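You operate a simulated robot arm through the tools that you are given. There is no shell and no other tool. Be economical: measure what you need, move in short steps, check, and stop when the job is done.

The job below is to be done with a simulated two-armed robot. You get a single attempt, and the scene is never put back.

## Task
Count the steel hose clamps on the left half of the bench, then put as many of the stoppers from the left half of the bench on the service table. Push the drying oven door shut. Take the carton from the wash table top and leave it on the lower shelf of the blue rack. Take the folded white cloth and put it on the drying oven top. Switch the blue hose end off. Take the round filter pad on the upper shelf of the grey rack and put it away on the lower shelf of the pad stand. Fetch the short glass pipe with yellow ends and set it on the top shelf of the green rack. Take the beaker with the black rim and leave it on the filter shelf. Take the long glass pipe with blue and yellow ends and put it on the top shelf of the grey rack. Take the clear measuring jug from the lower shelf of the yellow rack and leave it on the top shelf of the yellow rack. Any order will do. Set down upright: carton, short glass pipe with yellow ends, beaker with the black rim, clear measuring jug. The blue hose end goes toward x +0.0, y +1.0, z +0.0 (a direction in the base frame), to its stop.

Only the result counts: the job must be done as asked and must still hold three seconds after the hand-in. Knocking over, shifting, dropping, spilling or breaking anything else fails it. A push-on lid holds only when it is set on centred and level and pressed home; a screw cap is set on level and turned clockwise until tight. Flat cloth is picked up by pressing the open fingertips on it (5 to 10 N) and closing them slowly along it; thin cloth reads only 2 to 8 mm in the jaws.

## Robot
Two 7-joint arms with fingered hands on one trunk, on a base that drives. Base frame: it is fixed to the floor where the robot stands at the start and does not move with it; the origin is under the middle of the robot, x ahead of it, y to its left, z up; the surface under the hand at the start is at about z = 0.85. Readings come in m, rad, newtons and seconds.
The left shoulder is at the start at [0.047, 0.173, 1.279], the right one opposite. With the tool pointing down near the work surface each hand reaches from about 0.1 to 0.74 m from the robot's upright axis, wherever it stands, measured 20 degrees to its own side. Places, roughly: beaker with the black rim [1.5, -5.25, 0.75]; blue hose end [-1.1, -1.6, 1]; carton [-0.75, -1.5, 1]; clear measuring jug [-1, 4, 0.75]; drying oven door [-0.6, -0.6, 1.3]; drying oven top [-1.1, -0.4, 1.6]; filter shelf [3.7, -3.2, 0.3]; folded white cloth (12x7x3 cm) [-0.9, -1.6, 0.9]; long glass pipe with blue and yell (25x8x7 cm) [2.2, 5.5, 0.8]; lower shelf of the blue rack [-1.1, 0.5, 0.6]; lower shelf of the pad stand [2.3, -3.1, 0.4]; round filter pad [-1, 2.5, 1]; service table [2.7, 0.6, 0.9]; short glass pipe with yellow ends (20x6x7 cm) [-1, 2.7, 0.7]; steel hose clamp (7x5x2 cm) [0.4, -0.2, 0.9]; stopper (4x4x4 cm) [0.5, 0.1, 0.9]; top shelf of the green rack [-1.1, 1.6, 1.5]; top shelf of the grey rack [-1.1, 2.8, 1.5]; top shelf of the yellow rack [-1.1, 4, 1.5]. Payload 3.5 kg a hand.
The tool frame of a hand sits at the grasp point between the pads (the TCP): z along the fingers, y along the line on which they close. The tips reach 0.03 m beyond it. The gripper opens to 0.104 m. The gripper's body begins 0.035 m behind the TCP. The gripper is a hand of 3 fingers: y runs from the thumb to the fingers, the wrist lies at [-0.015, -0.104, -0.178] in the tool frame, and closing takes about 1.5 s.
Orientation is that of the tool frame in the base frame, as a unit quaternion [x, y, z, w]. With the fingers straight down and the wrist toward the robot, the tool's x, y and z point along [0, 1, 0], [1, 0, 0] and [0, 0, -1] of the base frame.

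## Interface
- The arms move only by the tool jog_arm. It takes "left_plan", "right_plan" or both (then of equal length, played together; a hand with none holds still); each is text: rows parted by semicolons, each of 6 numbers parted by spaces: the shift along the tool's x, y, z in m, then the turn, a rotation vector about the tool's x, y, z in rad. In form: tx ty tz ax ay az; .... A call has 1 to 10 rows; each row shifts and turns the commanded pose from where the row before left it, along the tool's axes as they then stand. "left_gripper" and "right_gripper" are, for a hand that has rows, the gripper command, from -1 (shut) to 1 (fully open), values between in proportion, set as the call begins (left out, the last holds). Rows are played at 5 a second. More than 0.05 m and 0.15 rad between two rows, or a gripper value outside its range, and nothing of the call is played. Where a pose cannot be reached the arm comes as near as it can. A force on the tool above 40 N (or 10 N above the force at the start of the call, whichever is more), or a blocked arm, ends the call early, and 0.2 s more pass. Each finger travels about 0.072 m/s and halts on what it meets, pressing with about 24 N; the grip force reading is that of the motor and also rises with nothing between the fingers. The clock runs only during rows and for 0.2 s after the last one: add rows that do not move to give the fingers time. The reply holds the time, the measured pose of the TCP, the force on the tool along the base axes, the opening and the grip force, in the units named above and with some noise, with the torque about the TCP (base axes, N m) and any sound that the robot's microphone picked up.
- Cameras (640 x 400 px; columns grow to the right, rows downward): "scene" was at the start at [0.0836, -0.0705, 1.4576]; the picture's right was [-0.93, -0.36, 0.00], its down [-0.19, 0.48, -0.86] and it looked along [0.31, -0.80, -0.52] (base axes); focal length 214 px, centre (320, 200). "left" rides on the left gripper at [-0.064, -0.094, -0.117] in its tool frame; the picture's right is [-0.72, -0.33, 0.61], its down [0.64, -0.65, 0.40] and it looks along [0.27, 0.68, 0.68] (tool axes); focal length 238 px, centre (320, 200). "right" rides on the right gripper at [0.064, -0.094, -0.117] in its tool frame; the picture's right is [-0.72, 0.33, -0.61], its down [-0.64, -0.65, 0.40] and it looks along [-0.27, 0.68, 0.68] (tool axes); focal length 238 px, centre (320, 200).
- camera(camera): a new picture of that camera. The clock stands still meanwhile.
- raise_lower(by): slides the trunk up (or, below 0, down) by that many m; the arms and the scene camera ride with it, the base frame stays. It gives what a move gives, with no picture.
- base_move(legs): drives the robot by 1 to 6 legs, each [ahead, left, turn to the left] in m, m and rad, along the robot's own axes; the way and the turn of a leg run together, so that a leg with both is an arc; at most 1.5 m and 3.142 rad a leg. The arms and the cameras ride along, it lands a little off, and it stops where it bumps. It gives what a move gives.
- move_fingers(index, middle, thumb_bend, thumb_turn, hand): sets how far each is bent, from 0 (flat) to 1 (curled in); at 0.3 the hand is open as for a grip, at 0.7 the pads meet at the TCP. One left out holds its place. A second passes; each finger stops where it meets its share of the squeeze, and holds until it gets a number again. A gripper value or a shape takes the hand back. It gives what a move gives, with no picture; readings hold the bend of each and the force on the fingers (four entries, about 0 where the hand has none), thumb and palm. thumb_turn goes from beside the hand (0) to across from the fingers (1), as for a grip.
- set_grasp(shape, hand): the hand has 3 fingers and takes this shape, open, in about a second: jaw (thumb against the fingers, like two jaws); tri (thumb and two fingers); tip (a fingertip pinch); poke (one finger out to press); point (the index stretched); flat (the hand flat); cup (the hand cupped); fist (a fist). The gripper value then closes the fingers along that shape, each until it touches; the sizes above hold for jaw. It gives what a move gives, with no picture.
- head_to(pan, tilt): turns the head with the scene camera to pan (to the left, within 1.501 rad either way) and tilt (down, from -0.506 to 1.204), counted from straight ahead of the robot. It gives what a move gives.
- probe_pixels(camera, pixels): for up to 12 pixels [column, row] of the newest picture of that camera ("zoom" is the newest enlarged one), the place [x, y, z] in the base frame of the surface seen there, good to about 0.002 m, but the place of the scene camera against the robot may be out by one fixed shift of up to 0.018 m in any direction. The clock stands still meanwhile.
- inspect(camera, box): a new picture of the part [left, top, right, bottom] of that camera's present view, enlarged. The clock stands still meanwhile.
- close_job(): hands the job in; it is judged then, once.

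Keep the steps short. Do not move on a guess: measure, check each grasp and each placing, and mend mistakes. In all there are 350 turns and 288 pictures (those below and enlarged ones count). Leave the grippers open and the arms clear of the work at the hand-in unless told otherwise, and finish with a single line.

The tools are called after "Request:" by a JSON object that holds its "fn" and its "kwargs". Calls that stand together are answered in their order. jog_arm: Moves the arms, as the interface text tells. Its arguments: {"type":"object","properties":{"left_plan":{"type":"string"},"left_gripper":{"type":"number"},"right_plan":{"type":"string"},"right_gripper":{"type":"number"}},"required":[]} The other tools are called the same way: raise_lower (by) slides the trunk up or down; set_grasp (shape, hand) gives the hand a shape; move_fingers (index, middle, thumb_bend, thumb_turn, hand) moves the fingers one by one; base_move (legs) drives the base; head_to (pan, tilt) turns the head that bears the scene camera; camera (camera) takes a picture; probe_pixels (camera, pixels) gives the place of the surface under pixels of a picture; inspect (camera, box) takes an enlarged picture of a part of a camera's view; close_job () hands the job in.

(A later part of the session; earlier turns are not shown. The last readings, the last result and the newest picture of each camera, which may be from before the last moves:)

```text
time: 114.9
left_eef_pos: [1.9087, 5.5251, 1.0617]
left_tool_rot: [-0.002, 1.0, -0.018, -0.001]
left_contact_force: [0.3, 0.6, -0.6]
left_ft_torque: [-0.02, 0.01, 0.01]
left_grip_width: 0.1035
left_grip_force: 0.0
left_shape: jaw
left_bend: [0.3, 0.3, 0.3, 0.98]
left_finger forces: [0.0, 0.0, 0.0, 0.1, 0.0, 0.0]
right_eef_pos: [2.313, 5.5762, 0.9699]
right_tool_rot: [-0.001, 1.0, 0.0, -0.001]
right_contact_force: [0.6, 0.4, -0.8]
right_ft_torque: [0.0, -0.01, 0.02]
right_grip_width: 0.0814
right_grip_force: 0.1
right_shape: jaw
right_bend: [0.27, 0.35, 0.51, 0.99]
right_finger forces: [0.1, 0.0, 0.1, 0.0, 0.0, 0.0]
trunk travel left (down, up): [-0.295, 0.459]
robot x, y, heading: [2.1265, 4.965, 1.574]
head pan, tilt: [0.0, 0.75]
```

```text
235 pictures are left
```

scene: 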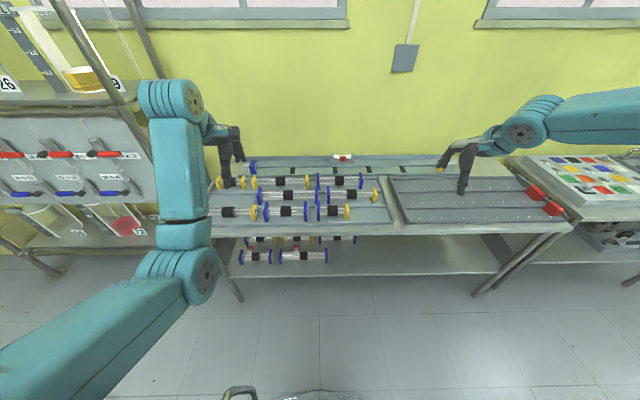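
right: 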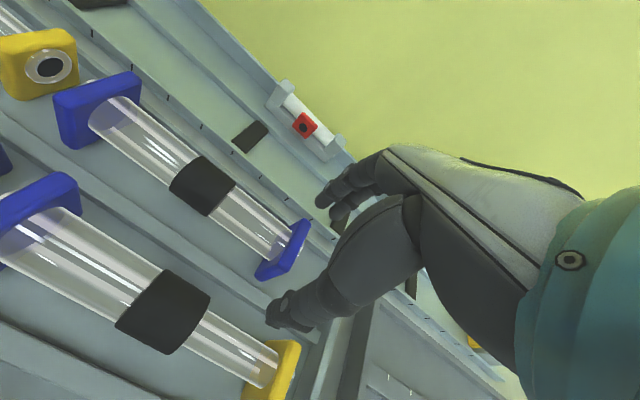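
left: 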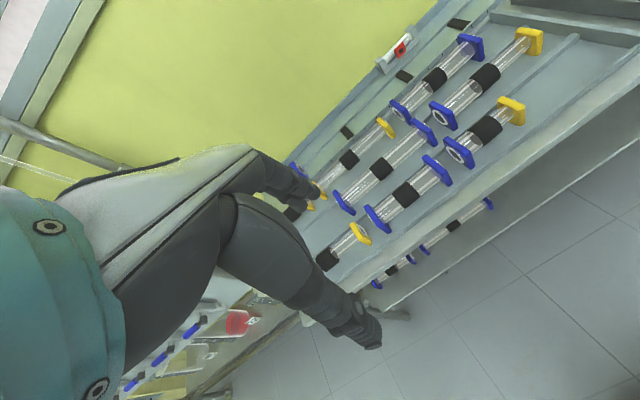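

Request:
{"fn": "probe_pixels", "kwargs": {"camera": "right", "pixels": [[165, 305], [150, 275], [205, 300], [140, 335], [160, 270], [200, 295]]}}

Request:
{"fn": "jog_arm", "kwargs": {"right_plan": "0.0255 -0.031 0 0 0 0; 0.0255 -0.031 0 0 0 0; 0 0 0.02 0 0 0; 0 0 0 0 0 0"}}

Request:
{"fn": "camera", "kwargs": {"camera": "right"}}

```text
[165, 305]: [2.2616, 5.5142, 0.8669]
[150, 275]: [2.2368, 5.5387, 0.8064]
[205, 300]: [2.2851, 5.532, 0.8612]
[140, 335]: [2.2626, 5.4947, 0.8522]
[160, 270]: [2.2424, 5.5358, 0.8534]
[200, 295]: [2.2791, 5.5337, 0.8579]
```

```text
time: 115.9
left_eef_pos: [1.9084, 5.5244, 1.0612]
left_tool_rot: [-0.002, 1.0, -0.018, 0.0]
left_contact_force: [0.0, 0.0, -0.3]
left_ft_torque: [-0.02, 0.0, -0.03]
left_grip_width: 0.1033
left_grip_force: 0.1
left_shape: jaw
left_bend: [0.3, 0.3, 0.3, 0.98]
left_finger forces: [0.0, 0.1, 0.0, 0.0, 0.0, 0.0]
right_eef_pos: [2.2712, 5.5072, 0.9547]
right_tool_rot: [-0.001, 1.0, 0.001, -0.002]
right_contact_force: [0.0, -0.4, 0.7]
right_ft_torque: [-0.01, 0.0, 0.0]
right_grip_width: 0.0814
right_grip_force: 0.1
right_shape: jaw
right_bend: [0.27, 0.35, 0.51, 0.99]
right_finger forces: [0.0, 0.1, 0.1, 0.0, 0.0, 0.0]
right hand out of reach, approached as far as the arm can: row 2, 3
trunk travel left (down, up): [-0.295, 0.459]
robot x, y, heading: [2.1278, 4.9642, 1.567]
head pan, tilt: [0.0, 0.75]
```

```text
234 pictures are left
```

right: 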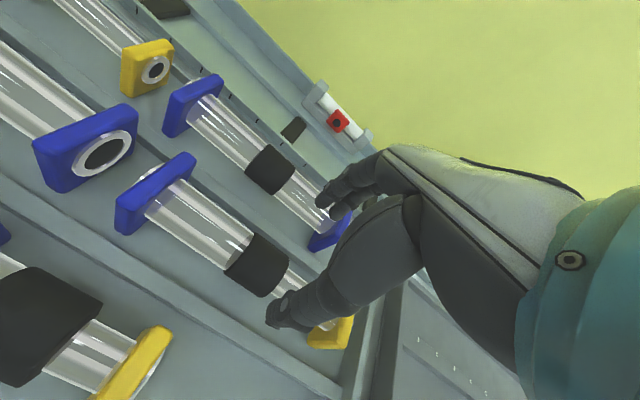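

Request:
{"fn": "base_move", "kwargs": {"legs": [[0, 0.12, 0]]}}

Request:
{"fn": "jog_arm", "kwargs": {"right_plan": "-0.037 0 0 0 0 0; -0.037 0 0 0 0 0; -0.037 0 0 0 0 0; 0 0 0 0 0 0"}}

```text
time: 117.1
left_eef_pos: [1.7905, 5.5244, 1.0607]
left_tool_rot: [-0.002, 1.0, -0.018, 0.001]
left_contact_force: [-0.9, 0.2, -0.7]
left_ft_torque: [-0.01, -0.05, 0.0]
left_grip_width: 0.1038
left_grip_force: 0.0
left_shape: jaw
left_bend: [0.3, 0.3, 0.3, 0.98]
left_finger forces: [0.0, 0.0, 0.1, 0.0, 0.1, 0.0]
right_eef_pos: [2.1528, 5.5068, 0.9543]
right_tool_rot: [-0.001, 1.0, 0.001, -0.001]
right_contact_force: [0.0, 0.0, -0.5]
right_ft_torque: [0.01, -0.03, 0.03]
right_grip_width: 0.0815
right_grip_force: 0.1
right_shape: jaw
right_bend: [0.27, 0.35, 0.51, 0.99]
right_finger forces: [0.1, 0.0, 0.1, 0.1, 0.0, 0.0]
trunk travel left (down, up): [-0.295, 0.459]
robot x, y, heading: [2.014, 4.9657, 1.571]
head pan, tilt: [0.0, 0.75]
```

```text
time: 118.1
left_eef_pos: [1.7904, 5.5247, 1.0606]
left_tool_rot: [-0.002, 1.0, -0.018, -0.001]
left_contact_force: [-0.2, 0.2, -0.4]
left_ft_torque: [0.01, 0.02, -0.01]
left_grip_width: 0.1034
left_grip_force: 0.1
left_shape: jaw
left_bend: [0.3, 0.3, 0.3, 0.98]
left_finger forces: [0.1, 0.1, 0.0, 0.0, 0.1, 0.1]
right_eef_pos: [2.2656, 5.5076, 0.9539]
right_tool_rot: [-0.002, 1.0, 0.001, -0.002]
right_contact_force: [-0.2, -0.1, 0.6]
right_ft_torque: [0.02, -0.01, -0.02]
right_grip_width: 0.0815
right_grip_force: 0.1
right_shape: jaw
right_bend: [0.27, 0.35, 0.51, 0.99]
right_finger forces: [0.0, 0.0, 0.0, 0.0, 0.1, 0.0]
trunk travel left (down, up): [-0.295, 0.459]
robot x, y, heading: [2.0092, 4.9599, 1.575]
head pan, tilt: [0.0, 0.75]
```

Request:
{"fn": "camera", "kwargs": {"camera": "right"}}

```text
233 pictures are left
```

right: 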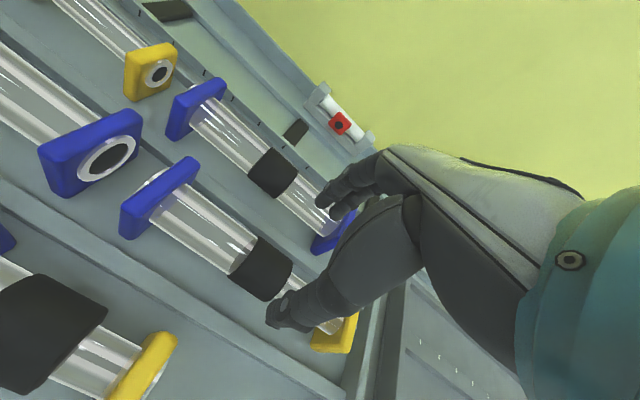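

Request:
{"fn": "probe_pixels", "kwargs": {"camera": "right", "pixels": [[270, 172], [262, 185], [255, 170], [240, 160], [262, 262], [245, 280]]}}

```text
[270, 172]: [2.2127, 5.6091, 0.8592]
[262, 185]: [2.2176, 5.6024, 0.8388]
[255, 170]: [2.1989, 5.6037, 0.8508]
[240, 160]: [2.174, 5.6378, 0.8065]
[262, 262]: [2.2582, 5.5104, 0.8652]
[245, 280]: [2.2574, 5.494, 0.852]
```

Request:
{"fn": "jog_arm", "kwargs": {"right_plan": "0.004 0.004 0.035 0 0 0; 0 0 0.035 0 0 0; 0 0 0.034 0 0 0; 0 0 0 0 0 0"}}

Request:
{"fn": "jog_arm", "kwargs": {"right_plan": "0 0 0 0 0 0; 0 0 0 0 0 0; 0 0 0 0 0 0; 0 0 0 0 0 0; 0 0 0 0 0 0; 0 0 0 0 0 0; 0 0 0 0 0 0", "right_gripper": -1}}

Request:
{"fn": "camera", "kwargs": {"camera": "right"}}

```text
time: 119.1
left_eef_pos: [1.7917, 5.5236, 1.0609]
left_tool_rot: [-0.003, 1.0, -0.017, -0.001]
left_contact_force: [0.6, -0.4, 0.5]
left_ft_torque: [0.04, 0.0, -0.01]
left_grip_width: 0.1037
left_grip_force: 0.0
left_shape: jaw
left_bend: [0.3, 0.3, 0.3, 0.98]
left_finger forces: [0.1, 0.1, 0.1, 0.1, 0.0, 0.0]
right_eef_pos: [2.2624, 5.5107, 0.8509]
right_tool_rot: [-0.002, 1.0, 0.001, -0.002]
right_contact_force: [-0.1, 0.3, -0.4]
right_ft_torque: [0.03, -0.01, 0.01]
right_grip_width: 0.0813
right_grip_force: 0.0
right_shape: jaw
right_bend: [0.27, 0.35, 0.51, 0.99]
right_finger forces: [0.0, 0.1, 0.0, 0.0, 0.0, 0.0]
trunk travel left (down, up): [-0.295, 0.459]
robot x, y, heading: [2.0122, 4.9632, 1.571]
head pan, tilt: [0.0, 0.75]
```

```text
time: 120.7
left_eef_pos: [1.7918, 5.5246, 1.0605]
left_tool_rot: [-0.001, 1.0, -0.017, -0.001]
left_contact_force: [-0.2, -0.5, 0.8]
left_ft_torque: [0.01, 0.01, 0.02]
left_grip_width: 0.1037
left_grip_force: 0.0
left_shape: jaw
left_bend: [0.3, 0.3, 0.3, 0.98]
left_finger forces: [0.1, 0.0, 0.0, 0.1, 0.0, 0.0]
right_eef_pos: [2.2634, 5.5123, 0.8504]
right_tool_rot: [-0.002, 1.0, 0.0, -0.002]
right_contact_force: [0.1, 0.4, -0.3]
right_ft_torque: [0.0, -0.02, 0.03]
right_grip_width: 0.0374
right_grip_force: 24.1
right_shape: jaw
right_bend: [0.74, 0.5, 0.74, 1.0]
right_finger forces: [13.2, 7.1, 0.0, 0.1, 19.7, 0.0]
trunk travel left (down, up): [-0.295, 0.459]
robot x, y, heading: [2.0085, 4.9649, 1.574]
head pan, tilt: [0.0, 0.75]
```

```text
232 pictures are left
```

right: 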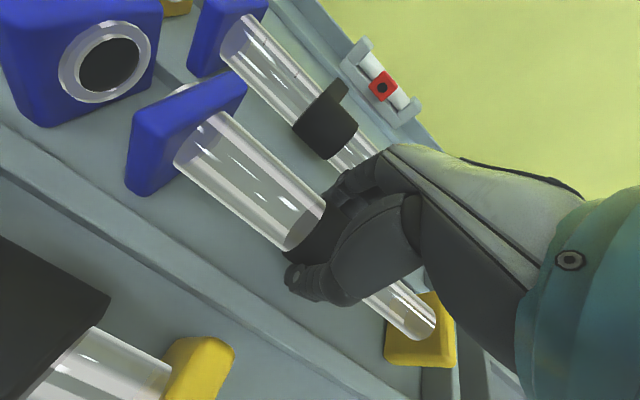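

Request:
{"fn": "raise_lower", "kwargs": {"by": 0.2}}

Request:
{"fn": "camera", "kwargs": {"camera": "right"}}

```text
time: 122.9
left_eef_pos: [1.7908, 5.525, 1.2605]
left_tool_rot: [-0.002, 1.0, -0.018, -0.001]
left_contact_force: [-0.7, 0.2, -0.5]
left_ft_torque: [0.01, 0.0, 0.03]
left_grip_width: 0.1037
left_grip_force: 0.0
left_shape: jaw
left_bend: [0.3, 0.3, 0.3, 0.98]
left_finger forces: [0.0, 0.0, 0.0, 0.0, 0.1, 0.0]
right_eef_pos: [2.262, 5.507, 1.1035]
right_tool_rot: [-0.001, 0.999, 0.052, -0.001]
right_contact_force: [0.1, 0.3, -2.0]
right_ft_torque: [-0.01, -0.05, 0.03]
right_grip_width: 0.0375
right_grip_force: 23.7
right_shape: jaw
right_bend: [0.74, 0.5, 0.74, 1.0]
right_finger forces: [13.5, 6.8, 0.0, 0.0, 19.9, 0.0]
trunk travel left (down, up): [-0.495, 0.259]
robot x, y, heading: [2.011, 4.9638, 1.574]
head pan, tilt: [0.0, 0.75]
```

```text
231 pictures are left
```

right: 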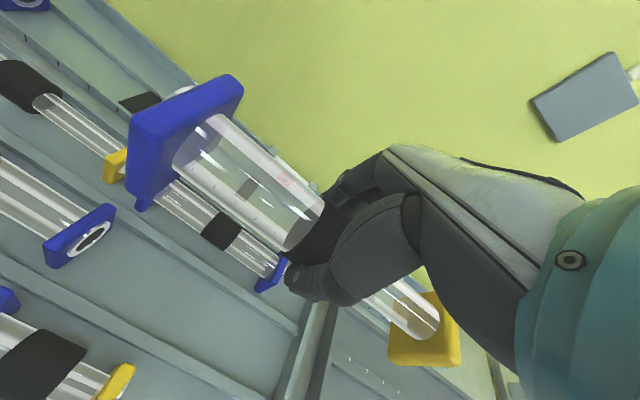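

Request:
{"fn": "base_move", "kwargs": {"legs": [[-0.9, 0, 0], [0, 0, 1.568], [1.4, 1.2, 0]]}}

Request:
{"fn": "base_move", "kwargs": {"legs": [[-0.9, 0, 0], [0, 0, 1.568], [1.2, 0.9, 0]]}}

Request:
{"fn": "camera", "kwargs": {"camera": "scene"}}

```text
refused: leg 3 is longer than a leg can be; nothing moved
```

```text
time: 138.5
left_eef_pos: [0.2701, 2.9118, 1.2621]
left_tool_rot: [0.719, -0.694, 0.013, -0.012]
left_contact_force: [0.5, 0.1, 0.3]
left_ft_torque: [0.01, -0.01, -0.02]
left_grip_width: 0.1037
left_grip_force: 0.1
left_shape: jaw
left_bend: [0.3, 0.3, 0.3, 0.98]
left_finger forces: [0.0, 0.1, 0.0, 0.0, 0.1, 0.1]
right_eef_pos: [0.2724, 3.3817, 1.1043]
right_tool_rot: [0.719, -0.693, -0.035, 0.039]
right_contact_force: [0.2, 0.0, -3.6]
right_ft_torque: [0.0, -0.01, 0.01]
right_grip_width: 0.0371
right_grip_force: 24.2
right_shape: jaw
right_bend: [0.74, 0.5, 0.75, 1.0]
right_finger forces: [13.4, 6.7, 0.1, 0.1, 19.4, 0.0]
trunk travel left (down, up): [-0.495, 0.259]
robot x, y, heading: [0.8225, 3.1484, -3.106]
head pan, tilt: [0.0, 0.75]
```

```text
230 pictures are left
```

scene: 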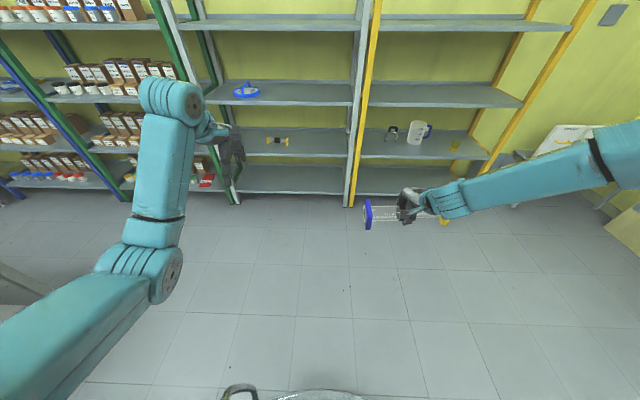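

Request:
{"fn": "inspect", "kwargs": {"camera": "scene", "box": [190, 0, 510, 200]}}

Request:
{"fn": "probe_pixels", "kwargs": {"camera": "scene", "pixels": [[280, 30], [280, 24], [280, 104], [280, 97], [295, 158], [280, 185], [246, 92], [278, 140], [460, 28], [415, 128], [390, 135], [246, 100]]}}

```text
2.00 times, centred on (350, 100) of scene
```

zoom: 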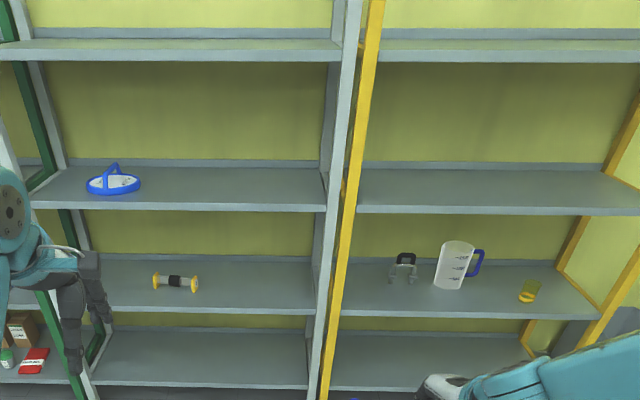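

```text
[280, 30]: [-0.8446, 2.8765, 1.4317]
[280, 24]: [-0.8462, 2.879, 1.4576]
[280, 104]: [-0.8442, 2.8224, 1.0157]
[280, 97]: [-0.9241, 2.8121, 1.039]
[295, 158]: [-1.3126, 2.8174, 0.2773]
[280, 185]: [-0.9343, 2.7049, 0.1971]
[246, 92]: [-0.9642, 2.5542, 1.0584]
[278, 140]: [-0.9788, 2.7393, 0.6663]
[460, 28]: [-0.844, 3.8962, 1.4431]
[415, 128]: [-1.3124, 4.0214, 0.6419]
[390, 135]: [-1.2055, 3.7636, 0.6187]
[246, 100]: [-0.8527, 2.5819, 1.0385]
```

Request:
{"fn": "base_move", "kwargs": {"legs": [[0.73, 0.374, -0.036]]}}

Request:
{"fn": "raise_lower", "kwargs": {"by": 0.25}}

Request:
{"fn": "head_to", "kwargs": {"pan": 0, "tilt": 0.5}}

Request:
{"fn": "camera", "kwargs": {"camera": "scene"}}

```text
time: 142.8
left_eef_pos: [-0.4531, 2.5375, 1.2605]
left_tool_rot: [0.707, -0.707, 0.013, -0.011]
left_contact_force: [0.4, -0.2, 0.9]
left_ft_torque: [-0.04, 0.02, -0.01]
left_grip_width: 0.1036
left_grip_force: 0.1
left_shape: jaw
left_bend: [0.3, 0.3, 0.3, 0.98]
left_finger forces: [0.0, 0.0, 0.1, 0.0, 0.0, 0.0]
right_eef_pos: [-0.4371, 3.0078, 1.1039]
right_tool_rot: [0.708, -0.704, -0.036, 0.038]
right_contact_force: [0.8, -0.1, -3.0]
right_ft_torque: [0.02, 0.0, -0.02]
right_grip_width: 0.0368
right_grip_force: 23.9
right_shape: jaw
right_bend: [0.74, 0.5, 0.75, 1.0]
right_finger forces: [13.4, 6.6, 0.0, 0.1, 19.5, 0.0]
trunk travel left (down, up): [-0.495, 0.259]
robot x, y, heading: [0.1078, 2.7572, -3.141]
head pan, tilt: [0.0, 0.75]
```

```text
time: 145.4
left_eef_pos: [-0.4547, 2.5385, 1.5108]
left_tool_rot: [0.708, -0.706, 0.013, -0.011]
left_contact_force: [-0.2, 0.4, 0.2]
left_ft_torque: [0.01, 0.04, 0.02]
left_grip_width: 0.1038
left_grip_force: 0.1
left_shape: jaw
left_bend: [0.3, 0.3, 0.3, 0.98]
left_finger forces: [0.0, 0.0, 0.1, 0.0, 0.0, 0.0]
right_eef_pos: [-0.4356, 3.0082, 1.3654]
right_tool_rot: [0.707, -0.704, -0.042, 0.046]
right_contact_force: [0.2, 0.8, -3.5]
right_ft_torque: [0.05, 0.01, 0.01]
right_grip_width: 0.0371
right_grip_force: 23.9
right_shape: jaw
right_bend: [0.74, 0.5, 0.75, 1.0]
right_finger forces: [13.3, 6.6, 0.0, 0.0, 19.5, 0.0]
trunk travel left (down, up): [-0.745, 0.009]
robot x, y, heading: [0.107, 2.7577, -3.144]
head pan, tilt: [0.0, 0.75]
```

```text
time: 146.2
left_eef_pos: [-0.4552, 2.5382, 1.511]
left_tool_rot: [0.707, -0.707, 0.014, -0.012]
left_contact_force: [0.3, 0.6, -0.5]
left_ft_torque: [-0.01, -0.01, -0.02]
left_grip_width: 0.1037
left_grip_force: 0.1
left_shape: jaw
left_bend: [0.3, 0.3, 0.3, 0.98]
left_finger forces: [0.1, 0.0, 0.0, 0.0, 0.1, 0.1]
right_eef_pos: [-0.4356, 3.008, 1.3667]
right_tool_rot: [0.708, -0.704, -0.042, 0.046]
right_contact_force: [0.2, 0.3, -3.1]
right_ft_torque: [0.05, 0.0, -0.01]
right_grip_width: 0.0369
right_grip_force: 23.9
right_shape: jaw
right_bend: [0.74, 0.5, 0.75, 1.0]
right_finger forces: [13.3, 6.6, 0.0, 0.1, 19.5, 0.0]
trunk travel left (down, up): [-0.745, 0.009]
robot x, y, heading: [0.1047, 2.7591, -3.136]
head pan, tilt: [0.0, 0.499]
```

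```text
228 pictures are left
```

scene: 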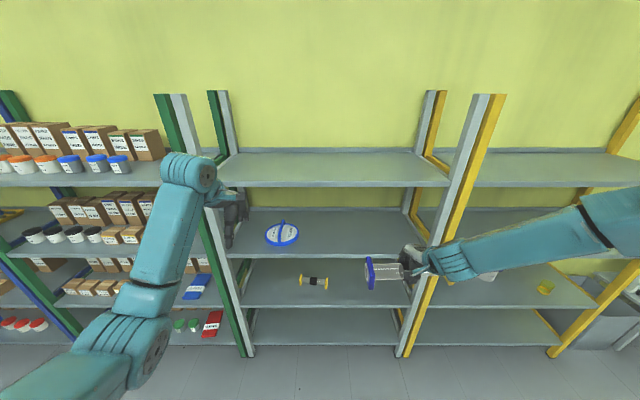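

Request:
{"fn": "jog_arm", "kwargs": {"right_plan": "0 0 -0.035 0.03 0 0; 0 0 -0.035 0.03 0 0; 0 0 -0.035 0.03 0 0; 0 0 -0.035 0.034 0 0; 0 0 -0.035 0 0 0; 0 0 -0.02 0 0 0; 0 0 0 0 0 0"}}

Request:
{"fn": "camera", "kwargs": {"camera": "right"}}

Request:
{"fn": "probe_pixels", "kwargs": {"camera": "scene", "pixels": [[300, 184], [300, 170], [340, 165], [300, 152], [415, 186], [430, 165], [237, 180], [280, 235], [265, 240], [313, 283], [325, 283], [302, 282]]}}

```text
time: 147.8
left_eef_pos: [-0.4548, 2.5389, 1.5112]
left_tool_rot: [0.708, -0.706, 0.013, -0.012]
left_contact_force: [-0.3, -1.0, -0.5]
left_ft_torque: [0.0, -0.01, -0.01]
left_grip_width: 0.1039
left_grip_force: 0.1
left_shape: jaw
left_bend: [0.3, 0.3, 0.3, 0.98]
left_finger forces: [0.0, 0.0, 0.0, 0.0, 0.0, 0.0]
right_eef_pos: [-0.4229, 3.0102, 1.5608]
right_tool_rot: [0.708, -0.706, 0.001, 0.002]
right_contact_force: [0.4, -0.5, -2.1]
right_ft_torque: [0.02, 0.0, 0.01]
right_grip_width: 0.0366
right_grip_force: 24.4
right_shape: jaw
right_bend: [0.74, 0.5, 0.75, 1.0]
right_finger forces: [13.6, 6.6, 0.1, 0.0, 19.3, 0.0]
trunk travel left (down, up): [-0.745, 0.009]
robot x, y, heading: [0.1055, 2.7588, -3.139]
head pan, tilt: [0.0, 0.499]
```

```text
227 pictures are left
```

right: 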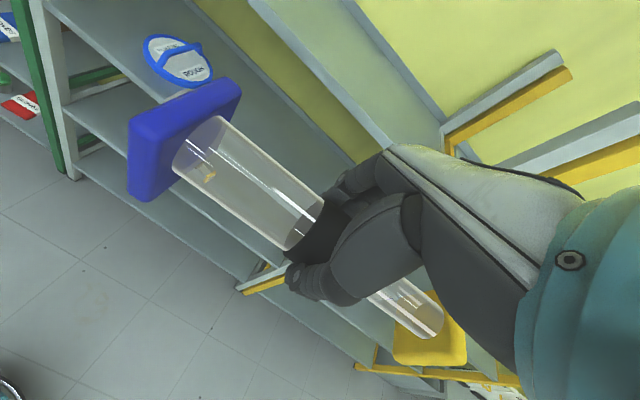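

```text
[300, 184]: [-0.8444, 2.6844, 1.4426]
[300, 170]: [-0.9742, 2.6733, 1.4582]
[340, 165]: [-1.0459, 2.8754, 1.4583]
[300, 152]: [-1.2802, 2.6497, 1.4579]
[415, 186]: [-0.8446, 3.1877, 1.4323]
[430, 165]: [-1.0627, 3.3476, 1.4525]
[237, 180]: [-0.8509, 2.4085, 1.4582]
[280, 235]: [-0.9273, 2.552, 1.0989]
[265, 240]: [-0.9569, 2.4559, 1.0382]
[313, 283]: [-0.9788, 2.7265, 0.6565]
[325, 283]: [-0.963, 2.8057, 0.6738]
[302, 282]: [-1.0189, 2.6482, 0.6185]
```

Request:
{"fn": "jog_arm", "kwargs": {"left_plan": "0 -0.04 -0.02 0 0 0; 0 -0.04 -0.02 0 0 0; 0 -0.04 -0.02 0 0 0; 0 -0.04 -0.02 0 0 0; 0 -0.04 -0.02 0 0 0; 0 0 0 0 0 0"}}

Request:
{"fn": "base_move", "kwargs": {"legs": [[0.56, 0, 0]]}}

Request:
{"fn": "camera", "kwargs": {"camera": "right"}}

```text
time: 149.2
left_eef_pos: [-0.2585, 2.541, 1.6188]
left_tool_rot: [0.708, -0.706, 0.013, -0.011]
left_contact_force: [-1.2, 0.4, 0.4]
left_ft_torque: [-0.01, 0.01, -0.01]
left_grip_width: 0.104
left_grip_force: 0.1
left_shape: jaw
left_bend: [0.3, 0.3, 0.3, 0.98]
left_finger forces: [0.1, 0.0, 0.0, 0.1, 0.0, 0.1]
right_eef_pos: [-0.4228, 3.0118, 1.5597]
right_tool_rot: [0.708, -0.706, 0.002, 0.003]
right_contact_force: [-0.2, -0.4, -2.7]
right_ft_torque: [0.03, -0.01, 0.02]
right_grip_width: 0.0368
right_grip_force: 23.8
right_shape: jaw
right_bend: [0.74, 0.5, 0.75, 1.0]
right_finger forces: [13.5, 6.6, 0.0, 0.0, 19.1, 0.0]
trunk travel left (down, up): [-0.745, 0.009]
robot x, y, heading: [0.1055, 2.7593, -3.141]
head pan, tilt: [0.0, 0.499]
```

```text
time: 152.4
left_eef_pos: [-0.8143, 2.5406, 1.62]
left_tool_rot: [-0.707, 0.707, -0.013, 0.011]
left_contact_force: [0.8, 0.2, -0.3]
left_ft_torque: [0.01, 0.01, -0.04]
left_grip_width: 0.104
left_grip_force: 0.0
left_shape: jaw
left_bend: [0.3, 0.3, 0.3, 0.98]
left_finger forces: [0.0, 0.1, 0.0, 0.1, 0.0, 0.0]
right_eef_pos: [-0.9787, 3.0115, 1.5605]
right_tool_rot: [0.708, -0.706, 0.001, 0.003]
right_contact_force: [0.1, 0.4, -3.3]
right_ft_torque: [0.04, 0.03, 0.01]
right_grip_width: 0.0369
right_grip_force: 24.6
right_shape: jaw
right_bend: [0.74, 0.5, 0.75, 1.0]
right_finger forces: [13.6, 6.5, 0.0, 0.0, 19.4, 0.0]
trunk travel left (down, up): [-0.745, 0.009]
robot x, y, heading: [-0.4517, 2.7596, 3.138]
head pan, tilt: [0.0, 0.499]
```

```text
226 pictures are left
```

right: 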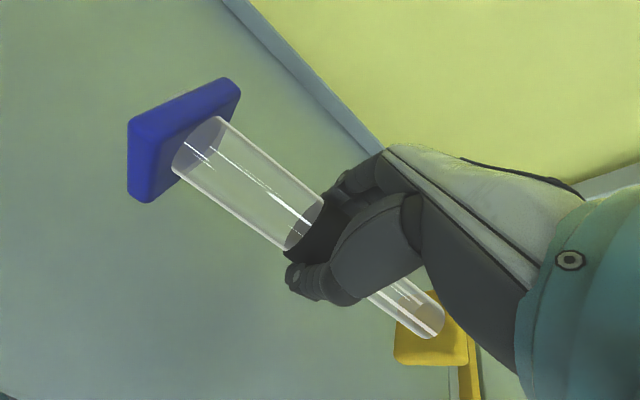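

Request:
{"fn": "probe_pixels", "kwargs": {"camera": "right", "pixels": [[150, 200], [132, 190], [230, 85], [405, 360], [440, 362], [400, 310], [80, 250], [250, 330]]}}

Request:
{"fn": "jog_arm", "kwargs": {"right_plan": "0 0 0.025 0 0 0; 0 0 0.017 0 0 0; 0 0 0 0 0 0"}}

```text
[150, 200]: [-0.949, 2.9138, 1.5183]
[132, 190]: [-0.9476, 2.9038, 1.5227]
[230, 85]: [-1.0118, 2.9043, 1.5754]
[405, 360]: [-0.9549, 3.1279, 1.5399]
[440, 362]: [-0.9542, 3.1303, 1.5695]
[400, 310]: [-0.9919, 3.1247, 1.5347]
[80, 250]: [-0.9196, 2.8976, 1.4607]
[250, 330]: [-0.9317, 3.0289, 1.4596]
```

```text
time: 153.2
left_eef_pos: [-0.8151, 2.541, 1.618]
left_tool_rot: [-0.707, 0.707, -0.013, 0.012]
left_contact_force: [0.1, 0.0, -0.1]
left_ft_torque: [0.04, 0.01, -0.01]
left_grip_width: 0.1038
left_grip_force: 0.1
left_shape: jaw
left_bend: [0.3, 0.3, 0.3, 0.98]
left_finger forces: [0.0, 0.0, 0.0, 0.0, 0.0, 0.0]
right_eef_pos: [-0.98, 3.0089, 1.5182]
right_tool_rot: [0.708, -0.707, 0.001, 0.002]
right_contact_force: [-0.3, -0.4, -3.3]
right_ft_torque: [0.06, 0.0, 0.01]
right_grip_width: 0.037
right_grip_force: 24.5
right_shape: jaw
right_bend: [0.74, 0.5, 0.75, 1.0]
right_finger forces: [13.5, 6.3, 0.1, 0.0, 19.1, 0.0]
trunk travel left (down, up): [-0.745, 0.009]
robot x, y, heading: [-0.4488, 2.7543, 3.141]
head pan, tilt: [0.0, 0.499]
```

Bottom is about 1.4 cm above the shelf. I lower in small steps to contact.

Request:
{"fn": "jog_arm", "kwargs": {"right_plan": "0 0 0.008 0 0 0; 0 0 0.004 0 0 0; 0 0 0.003 0 0 0; 0 0 0.003 0 0 0; 0 0 0 0 0 0"}}

```text
time: 154.4
left_eef_pos: [-0.8149, 2.5406, 1.6194]
left_tool_rot: [0.707, -0.707, 0.012, -0.011]
left_contact_force: [1.1, -0.2, -0.4]
left_ft_torque: [0.01, -0.02, -0.01]
left_grip_width: 0.1038
left_grip_force: 0.2
left_shape: jaw
left_bend: [0.3, 0.3, 0.3, 0.98]
left_finger forces: [0.1, 0.0, 0.0, 0.1, 0.0, 0.1]
right_eef_pos: [-0.9795, 3.0109, 1.5023]
right_tool_rot: [0.708, -0.706, 0.001, 0.003]
right_contact_force: [0.0, 1.3, 3.5]
right_ft_torque: [0.02, 0.09, -0.04]
right_grip_width: 0.0371
right_grip_force: 24.2
right_shape: jaw
right_bend: [0.74, 0.5, 0.75, 1.0]
right_finger forces: [11.0, 6.4, 0.2, 0.0, 18.6, 0.1]
trunk travel left (down, up): [-0.745, 0.009]
robot x, y, heading: [-0.4511, 2.7546, 3.137]
head pan, tilt: [0.0, 0.499]
```

Request:
{"fn": "jog_arm", "kwargs": {"right_plan": "0 0 0.002 0 0 0; 0 0 0 0 0 0"}}

Request:
{"fn": "jog_arm", "kwargs": {"right_plan": "0 0 0 0 0 0; 0 0 0 0 0 0; 0 0 0 0 0 0; 0 0 0 0 0 0; 0 0 0 0 0 0; 0 0 0 0 0 0", "right_gripper": 0.6}}

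Request:
{"fn": "jog_arm", "kwargs": {"right_plan": "0 0 -0.03 0 0 0; 0 0 -0.04 0 0 0; 0 0 -0.04 0 0 0; 0 0 0 0 0 0"}}

Request:
{"fn": "camera", "kwargs": {"camera": "right"}}

```text
time: 155.0
left_eef_pos: [-0.8136, 2.5416, 1.6199]
left_tool_rot: [-0.707, 0.707, -0.012, 0.01]
left_contact_force: [-0.2, -0.1, -0.1]
left_ft_torque: [-0.01, 0.01, 0.01]
left_grip_width: 0.1039
left_grip_force: 0.1
left_shape: jaw
left_bend: [0.3, 0.3, 0.3, 0.98]
left_finger forces: [0.0, 0.0, 0.0, 0.1, 0.1, 0.1]
right_eef_pos: [-0.9797, 3.0093, 1.5003]
right_tool_rot: [0.708, -0.707, 0.0, 0.004]
right_contact_force: [0.1, 3.1, 13.3]
right_ft_torque: [-0.01, 0.0, -0.04]
right_grip_width: 0.037
right_grip_force: 24.2
right_shape: jaw
right_bend: [0.75, 0.51, 0.76, 1.0]
right_finger forces: [10.2, 5.0, 0.0, 0.0, 16.8, 0.0]
trunk travel left (down, up): [-0.745, 0.009]
robot x, y, heading: [-0.4518, 2.7568, 3.141]
head pan, tilt: [0.0, 0.499]
```

```text
time: 156.4
left_eef_pos: [-0.8153, 2.5403, 1.6191]
left_tool_rot: [-0.707, 0.707, -0.013, 0.011]
left_contact_force: [0.0, -0.3, 0.0]
left_ft_torque: [-0.03, 0.01, 0.0]
left_grip_width: 0.1039
left_grip_force: 0.1
left_shape: jaw
left_bend: [0.3, 0.3, 0.3, 0.98]
left_finger forces: [0.0, 0.1, 0.0, 0.1, 0.1, 0.1]
right_eef_pos: [-0.9802, 3.0105, 1.4983]
right_tool_rot: [0.708, -0.706, 0.001, 0.002]
right_contact_force: [0.4, -0.4, -0.1]
right_ft_torque: [0.02, -0.01, 0.01]
right_grip_width: 0.0829
right_grip_force: 0.1
right_shape: jaw
right_bend: [0.27, 0.34, 0.5, 0.99]
right_finger forces: [0.0, 0.0, 0.1, 0.0, 0.1, 0.0]
trunk travel left (down, up): [-0.745, 0.009]
robot x, y, heading: [-0.4505, 2.7561, 3.137]
head pan, tilt: [0.0, 0.499]
```

```text
time: 157.4
left_eef_pos: [-0.8167, 2.5404, 1.6196]
left_tool_rot: [-0.707, 0.707, -0.013, 0.011]
left_contact_force: [-0.9, -0.8, -0.3]
left_ft_torque: [-0.01, 0.0, 0.01]
left_grip_width: 0.1037
left_grip_force: 0.0
left_shape: jaw
left_bend: [0.3, 0.3, 0.3, 0.98]
left_finger forces: [0.0, 0.0, 0.0, 0.0, 0.0, 0.0]
right_eef_pos: [-0.9799, 3.0103, 1.6088]
right_tool_rot: [-0.707, 0.707, -0.002, -0.002]
right_contact_force: [-1.3, 0.7, 0.4]
right_ft_torque: [-0.02, -0.03, -0.01]
right_grip_width: 0.083
right_grip_force: 0.1
right_shape: jaw
right_bend: [0.27, 0.34, 0.5, 0.99]
right_finger forces: [0.1, 0.0, 0.0, 0.1, 0.0, 0.0]
trunk travel left (down, up): [-0.745, 0.009]
robot x, y, heading: [-0.4511, 2.7582, 3.141]
head pan, tilt: [0.0, 0.499]
```

```text
225 pictures are left
```

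right: 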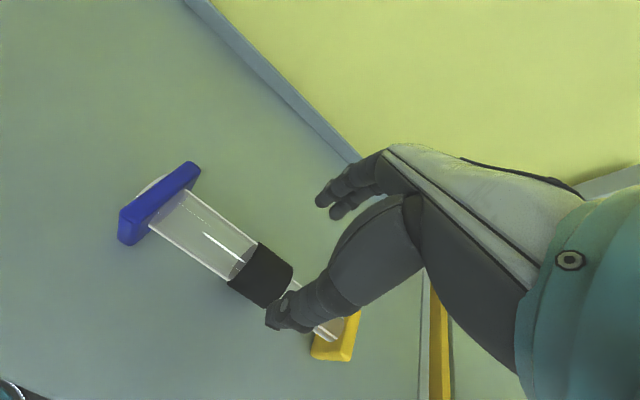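

Long pipe is placed. Next the jug: I back off, shift right to the yellow rack and lower the trunk.

Request:
{"fn": "base_move", "kwargs": {"legs": [[-0.5, 0, 0], [0, -1.1, 0]]}}

Request:
{"fn": "raise_lower", "kwargs": {"by": -0.5}}

Request:
{"fn": "camera", "kwargs": {"camera": "scene"}}

```text
time: 165.4
left_eef_pos: [-0.3231, 3.6159, 1.6181]
left_tool_rot: [-0.706, 0.708, -0.013, 0.012]
left_contact_force: [-0.3, 0.0, 0.1]
left_ft_torque: [0.0, 0.0, 0.02]
left_grip_width: 0.1039
left_grip_force: 0.1
left_shape: jaw
left_bend: [0.3, 0.3, 0.3, 0.98]
left_finger forces: [0.0, 0.1, 0.1, 0.0, 0.1, 0.0]
right_eef_pos: [-0.4855, 4.0857, 1.6082]
right_tool_rot: [0.708, -0.707, 0.0, 0.002]
right_contact_force: [0.5, 0.2, 0.1]
right_ft_torque: [0.0, 0.06, 0.0]
right_grip_width: 0.0829
right_grip_force: 0.0
right_shape: jaw
right_bend: [0.27, 0.34, 0.5, 0.99]
right_finger forces: [0.1, 0.0, 0.0, 0.1, 0.1, 0.0]
trunk travel left (down, up): [-0.745, 0.009]
robot x, y, heading: [0.0415, 3.8367, 3.143]
head pan, tilt: [0.0, 0.499]
```

```text
refused: -0.5 is not a number from -0.4 to 0.4
```

```text
224 pictures are left
```

scene: 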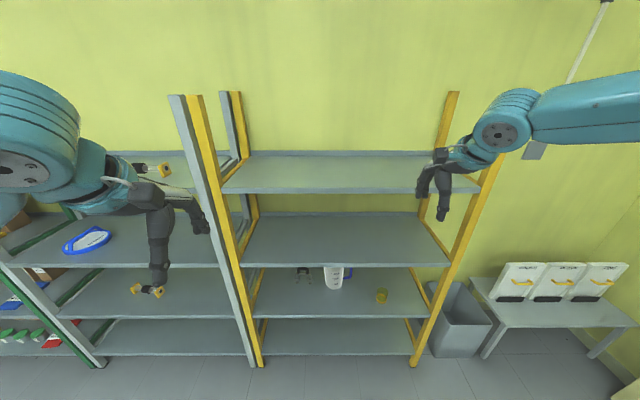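

Request:
{"fn": "raise_lower", "kwargs": {"by": -0.4}}

Request:
{"fn": "raise_lower", "kwargs": {"by": -0.15}}

Request:
{"fn": "camera", "kwargs": {"camera": "scene"}}

Request:
{"fn": "inspect", "kwargs": {"camera": "scene", "box": [240, 120, 440, 245]}}

```text
time: 169.3
left_eef_pos: [-0.3222, 3.6159, 1.2183]
left_tool_rot: [-0.706, 0.708, -0.012, 0.011]
left_contact_force: [-0.2, -0.3, 0.0]
left_ft_torque: [0.04, 0.0, 0.01]
left_grip_width: 0.104
left_grip_force: 0.1
left_shape: jaw
left_bend: [0.3, 0.3, 0.3, 0.98]
left_finger forces: [0.0, 0.1, 0.1, 0.0, 0.0, 0.0]
right_eef_pos: [-0.4855, 4.0874, 1.2088]
right_tool_rot: [-0.707, 0.707, -0.002, -0.003]
right_contact_force: [-1.3, -0.2, 0.0]
right_ft_torque: [0.01, 0.01, 0.01]
right_grip_width: 0.0829
right_grip_force: 0.0
right_shape: jaw
right_bend: [0.27, 0.34, 0.5, 0.99]
right_finger forces: [0.0, 0.0, 0.1, 0.0, 0.0, 0.1]
trunk travel left (down, up): [-0.345, 0.409]
robot x, y, heading: [0.0392, 3.8319, 3.136]
head pan, tilt: [0.0, 0.499]
```

```text
time: 171.0
left_eef_pos: [-0.3323, 3.6168, 1.0595]
left_tool_rot: [-0.706, 0.708, -0.025, 0.024]
left_contact_force: [-0.4, -0.5, -0.6]
left_ft_torque: [-0.03, 0.04, 0.02]
left_grip_width: 0.1038
left_grip_force: 0.0
left_shape: jaw
left_bend: [0.3, 0.3, 0.3, 0.98]
left_finger forces: [0.0, 0.0, 0.0, 0.0, 0.1, 0.0]
right_eef_pos: [-0.4849, 4.0855, 1.0588]
right_tool_rot: [0.707, -0.707, 0.001, 0.002]
right_contact_force: [-0.2, -0.8, -0.7]
right_ft_torque: [0.0, 0.01, 0.01]
right_grip_width: 0.083
right_grip_force: 0.1
right_shape: jaw
right_bend: [0.27, 0.34, 0.5, 0.99]
right_finger forces: [0.1, 0.0, 0.0, 0.0, 0.0, 0.0]
trunk travel left (down, up): [-0.195, 0.559]
robot x, y, heading: [0.0402, 3.8293, 3.136]
head pan, tilt: [0.0, 0.499]
```

```text
223 pictures are left
```

scene: 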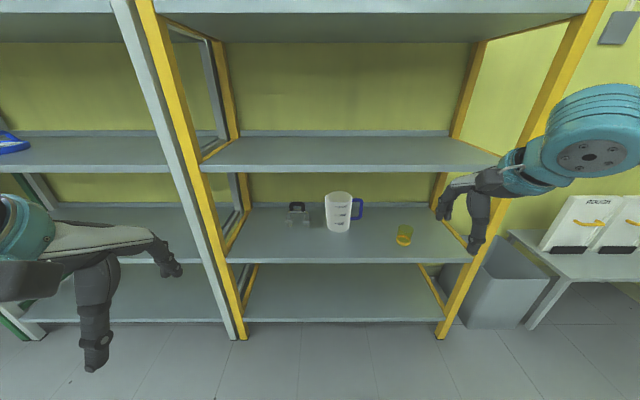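

```text
3.20 times, centred on (340, 182) of scene
```

zoom: 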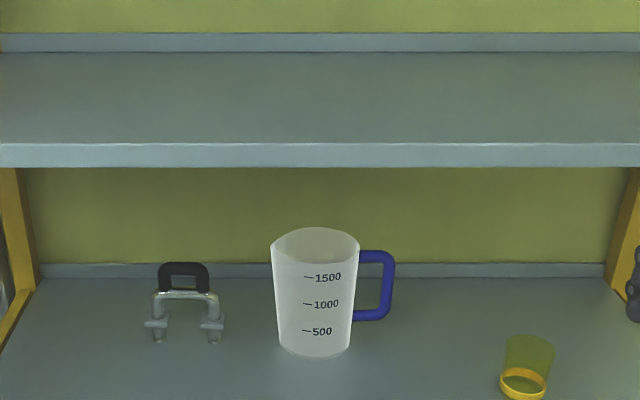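

Request:
{"fn": "probe_pixels", "kwargs": {"camera": "zoom", "pixels": [[315, 340], [315, 260], [275, 300], [350, 300], [389, 285], [375, 256], [375, 315], [315, 350], [388, 262], [388, 305], [270, 240], [360, 245]]}}

```text
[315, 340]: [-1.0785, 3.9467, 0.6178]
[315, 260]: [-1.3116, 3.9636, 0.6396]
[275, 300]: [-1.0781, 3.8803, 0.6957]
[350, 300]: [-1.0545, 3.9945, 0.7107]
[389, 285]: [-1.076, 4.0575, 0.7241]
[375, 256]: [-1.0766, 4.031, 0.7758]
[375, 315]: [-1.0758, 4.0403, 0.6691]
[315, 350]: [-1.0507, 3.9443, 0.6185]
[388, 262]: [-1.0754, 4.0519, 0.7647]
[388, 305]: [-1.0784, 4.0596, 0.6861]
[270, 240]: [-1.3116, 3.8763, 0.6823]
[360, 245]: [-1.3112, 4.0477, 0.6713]
```

I shift right so the jug handle (bar at about y 4.055, x −1.076, z 0.67–0.78) lies in front of the left arm, then turn the left hand to point forward.

Request:
{"fn": "base_move", "kwargs": {"legs": [[0, -0.46, 0.005]]}}

Request:
{"fn": "jog_arm", "kwargs": {"left_plan": "0 0.04 0 0 0 0; 0 0.04 0 0 0 0; 0 0.04 0 0 0 0; 0 0 0 -0.08637 -0.08637 -0.08637; 0 0 0 -0.08637 -0.08637 -0.08637; 0 0 0 -0.08637 -0.08637 -0.08637; 0 0 0 -0.08637 -0.08637 -0.08637; 0 0 0 -0.08637 -0.08637 -0.08637; 0 0 0 -0.08637 -0.08637 -0.08637; 0 0 0 -0.08637 -0.08637 -0.08637"}}

Request:
{"fn": "jog_arm", "kwargs": {"left_plan": "0 0 0 -0.08637 -0.08637 -0.08637; 0 0 0 -0.08637 -0.08637 -0.08637; 0 0 0 -0.08637 -0.08637 -0.08637; 0 0 0 -0.08637 -0.08637 -0.08637; 0 0 0 -0.08637 -0.08637 -0.08637; 0 0 0 -0.08637 -0.08637 -0.08637; 0 0 0 -0.08637 -0.08637 -0.08637; 0 0 0 0 0 0"}}

Request:
{"fn": "camera", "kwargs": {"camera": "scene"}}

```text
time: 173.8
left_eef_pos: [-0.3317, 4.0787, 1.0614]
left_tool_rot: [0.709, -0.705, 0.025, -0.025]
left_contact_force: [-0.1, -0.3, 0.9]
left_ft_torque: [0.0, 0.01, -0.02]
left_grip_width: 0.104
left_grip_force: 0.0
left_shape: jaw
left_bend: [0.3, 0.3, 0.3, 0.98]
left_finger forces: [0.1, 0.0, 0.1, 0.0, 0.1, 0.0]
right_eef_pos: [-0.4876, 4.5467, 1.0576]
right_tool_rot: [0.71, -0.704, 0.001, 0.004]
right_contact_force: [0.3, -0.4, -0.3]
right_ft_torque: [-0.02, 0.0, -0.01]
right_grip_width: 0.083
right_grip_force: 0.1
right_shape: jaw
right_bend: [0.27, 0.34, 0.5, 0.99]
right_finger forces: [0.0, 0.0, 0.0, 0.0, 0.1, 0.1]
trunk travel left (down, up): [-0.195, 0.559]
robot x, y, heading: [0.0402, 4.2946, -3.136]
head pan, tilt: [0.0, 0.499]
```

```text
time: 176.0
left_eef_pos: [-0.4739, 4.0794, 1.0564]
left_tool_rot: [0.832, -0.405, -0.38, -0.012]
left_contact_force: [-0.9, 0.2, 0.1]
left_ft_torque: [-0.01, 0.02, 0.0]
left_grip_width: 0.104
left_grip_force: 0.1
left_shape: jaw
left_bend: [0.3, 0.3, 0.3, 0.98]
left_finger forces: [0.0, 0.0, 0.0, 0.1, 0.1, 0.1]
left hand out of reach, approached as far as the arm can: row 9, 10
right_eef_pos: [-0.4877, 4.5464, 1.0583]
right_tool_rot: [0.71, -0.705, 0.0, 0.001]
right_contact_force: [0.6, 0.7, 0.1]
right_ft_torque: [0.01, 0.0, 0.03]
right_grip_width: 0.083
right_grip_force: 0.0
right_shape: jaw
right_bend: [0.27, 0.34, 0.5, 0.99]
right_finger forces: [0.0, 0.1, 0.0, 0.1, 0.0, 0.0]
trunk travel left (down, up): [-0.195, 0.559]
robot x, y, heading: [0.0414, 4.2959, -3.145]
head pan, tilt: [0.0, 0.499]
```

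```text
time: 177.8
left_eef_pos: [-0.4849, 4.0817, 1.0591]
left_tool_rot: [0.731, 0.002, -0.682, 0.003]
left_contact_force: [0.5, -0.6, -0.3]
left_ft_torque: [0.04, -0.04, 0.0]
left_grip_width: 0.1037
left_grip_force: 0.0
left_shape: jaw
left_bend: [0.3, 0.3, 0.3, 0.98]
left_finger forces: [0.0, 0.1, 0.1, 0.0, 0.0, 0.0]
left hand out of reach, approached as far as the arm can: row 1, 2
right_eef_pos: [-0.4881, 4.5458, 1.0577]
right_tool_rot: [0.71, -0.704, 0.001, 0.002]
right_contact_force: [-0.7, 0.5, 0.3]
right_ft_torque: [-0.03, 0.02, -0.02]
right_grip_width: 0.083
right_grip_force: 0.0
right_shape: jaw
right_bend: [0.27, 0.34, 0.5, 0.99]
right_finger forces: [0.0, 0.1, 0.1, 0.0, 0.1, 0.1]
trunk travel left (down, up): [-0.195, 0.559]
robot x, y, heading: [0.0422, 4.2969, -3.136]
head pan, tilt: [0.0, 0.499]
```

```text
221 pictures are left
```

scene: 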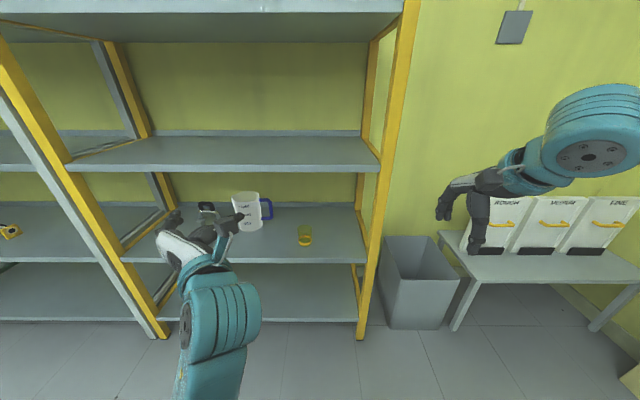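

Request:
{"fn": "jog_arm", "kwargs": {"left_plan": "0.045 0 0 0 -0.01 0; 0.045 0 0 0 -0.01 0; 0.045 0 0 0 -0.01 0; 0.045 0 0 0 -0.01 0; 0.045 0 0 0 -0.01 0; 0.045 0 0 0 -0.01 0; 0.04 0 0 0 -0.01 0; 0 0 0 0 0 0", "right_plan": "0 -0.04 0 0 0 0; 0 -0.04 0 0 0 0; 0 -0.04 0 0 0 0; 0 -0.04 0 0 0 0; 0 -0.04 0 0 0 0; 0 0 0 0 0 0; 0 0 0 0 0 0; 0 0 0 0 0 0"}}

Request:
{"fn": "camera", "kwargs": {"camera": "left"}}

```text
time: 178.6
left_eef_pos: [-0.4978, 4.0658, 1.0282]
left_tool_rot: [-0.65, 0.024, 0.759, -0.036]
left_contact_force: [0.6, 0.2, 0.2]
left_ft_torque: [-0.03, 0.03, 0.03]
left_grip_width: 0.1037
left_grip_force: 0.1
left_shape: jaw
left_bend: [0.3, 0.3, 0.3, 0.98]
left_finger forces: [0.0, 0.1, 0.1, 0.0, 0.0, 0.1]
right_eef_pos: [-0.3846, 4.5501, 1.0578]
right_tool_rot: [0.709, -0.705, 0.001, 0.002]
right_contact_force: [-0.3, -0.2, -0.3]
right_ft_torque: [-0.01, -0.05, 0.02]
right_grip_width: 0.0832
right_grip_force: 0.0
right_shape: jaw
right_bend: [0.27, 0.34, 0.5, 0.99]
right_finger forces: [0.0, 0.0, 0.1, 0.0, 0.0, 0.0]
trunk travel left (down, up): [-0.195, 0.559]
robot x, y, heading: [0.0438, 4.2958, -3.137]
head pan, tilt: [0.0, 0.499]
stopped in row 3 (left hand): the arm was blocked; the commanded pose is now the measured one
```

```text
220 pictures are left
```

left: 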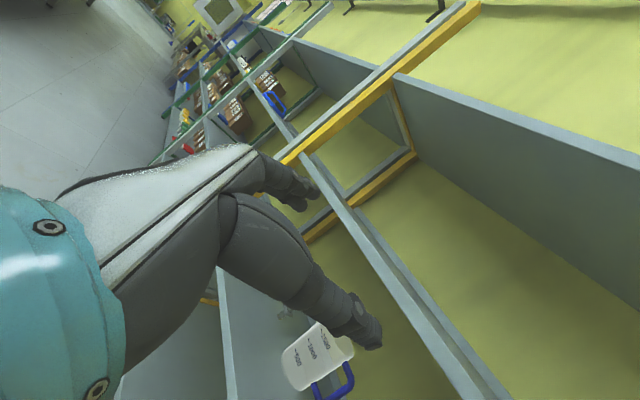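

Request:
{"fn": "raise_lower", "kwargs": {"by": -0.18}}

Request:
{"fn": "jog_arm", "kwargs": {"left_plan": "0 0 0.04 0 0.05 0; 0 0 0.04 0 0.05 0; 0 0 0.04 0 0.05 0; 0 0 0 0 0 0"}}

```text
time: 179.6
left_eef_pos: [-0.5038, 4.0544, 0.9596]
left_tool_rot: [-0.637, 0.08, 0.761, -0.089]
left_contact_force: [0.7, -0.2, -0.9]
left_ft_torque: [0.01, 0.0, 0.0]
left_grip_width: 0.1038
left_grip_force: 0.2
left_shape: jaw
left_bend: [0.3, 0.3, 0.3, 0.98]
left_finger forces: [0.0, 0.0, 0.1, 0.0, 0.0, 0.1]
right_eef_pos: [-0.389, 4.5516, 0.9788]
right_tool_rot: [0.71, -0.704, 0.004, -0.002]
right_contact_force: [0.9, -0.2, 0.0]
right_ft_torque: [0.01, -0.02, 0.03]
right_grip_width: 0.083
right_grip_force: 0.0
right_shape: jaw
right_bend: [0.27, 0.34, 0.5, 0.99]
right_finger forces: [0.1, 0.0, 0.0, 0.1, 0.0, 0.1]
trunk travel left (down, up): [-0.119, 0.635]
robot x, y, heading: [0.0433, 4.2924, -3.137]
head pan, tilt: [0.0, 0.499]
stopped: the arm was blocked; the commanded pose is now the measured one
```

```text
time: 180.6
left_eef_pos: [-0.624, 4.0412, 0.9756]
left_tool_rot: [-0.691, 0.081, 0.71, -0.113]
left_contact_force: [0.5, -0.3, 0.5]
left_ft_torque: [0.0, -0.02, 0.02]
left_grip_width: 0.1041
left_grip_force: 0.0
left_shape: jaw
left_bend: [0.3, 0.3, 0.3, 0.98]
left_finger forces: [0.1, 0.0, 0.0, 0.0, 0.0, 0.0]
right_eef_pos: [-0.388, 4.5509, 0.9794]
right_tool_rot: [0.709, -0.705, 0.005, -0.003]
right_contact_force: [0.7, 0.5, -0.2]
right_ft_torque: [-0.01, 0.0, -0.02]
right_grip_width: 0.083
right_grip_force: 0.2
right_shape: jaw
right_bend: [0.27, 0.34, 0.5, 0.99]
right_finger forces: [0.0, 0.0, 0.0, 0.1, 0.0, 0.0]
trunk travel left (down, up): [-0.119, 0.635]
robot x, y, heading: [0.0415, 4.2929, -3.14]
head pan, tilt: [0.0, 0.499]
```

Request:
{"fn": "head_to", "kwargs": {"pan": 0.4, "tilt": 0.9}}

Request:
{"fn": "camera", "kwargs": {"camera": "scene"}}

```text
time: 181.4
left_eef_pos: [-0.6231, 4.0421, 0.9788]
left_tool_rot: [-0.689, 0.079, 0.711, -0.112]
left_contact_force: [0.3, 0.5, -0.1]
left_ft_torque: [-0.02, 0.0, 0.02]
left_grip_width: 0.104
left_grip_force: 0.0
left_shape: jaw
left_bend: [0.3, 0.3, 0.3, 0.98]
left_finger forces: [0.1, 0.0, 0.1, 0.0, 0.1, 0.0]
right_eef_pos: [-0.389, 4.5503, 0.9792]
right_tool_rot: [0.709, -0.705, 0.004, -0.002]
right_contact_force: [0.2, 0.6, -0.7]
right_ft_torque: [0.03, 0.0, 0.0]
right_grip_width: 0.0832
right_grip_force: 0.1
right_shape: jaw
right_bend: [0.27, 0.34, 0.5, 0.99]
right_finger forces: [0.0, 0.1, 0.1, 0.1, 0.0, 0.0]
trunk travel left (down, up): [-0.119, 0.635]
robot x, y, heading: [0.042, 4.2931, -3.14]
head pan, tilt: [0.4, 0.901]
```

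```text
219 pictures are left
```

scene: 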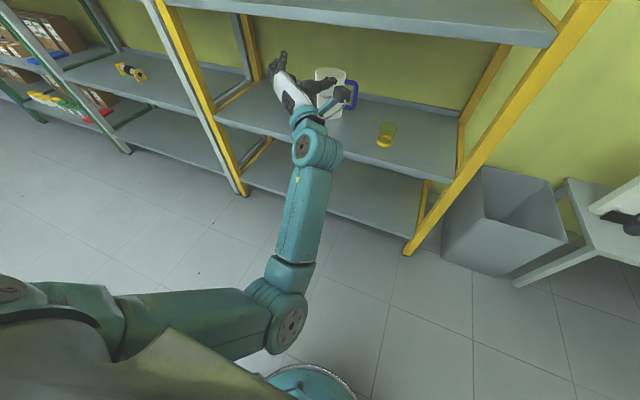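

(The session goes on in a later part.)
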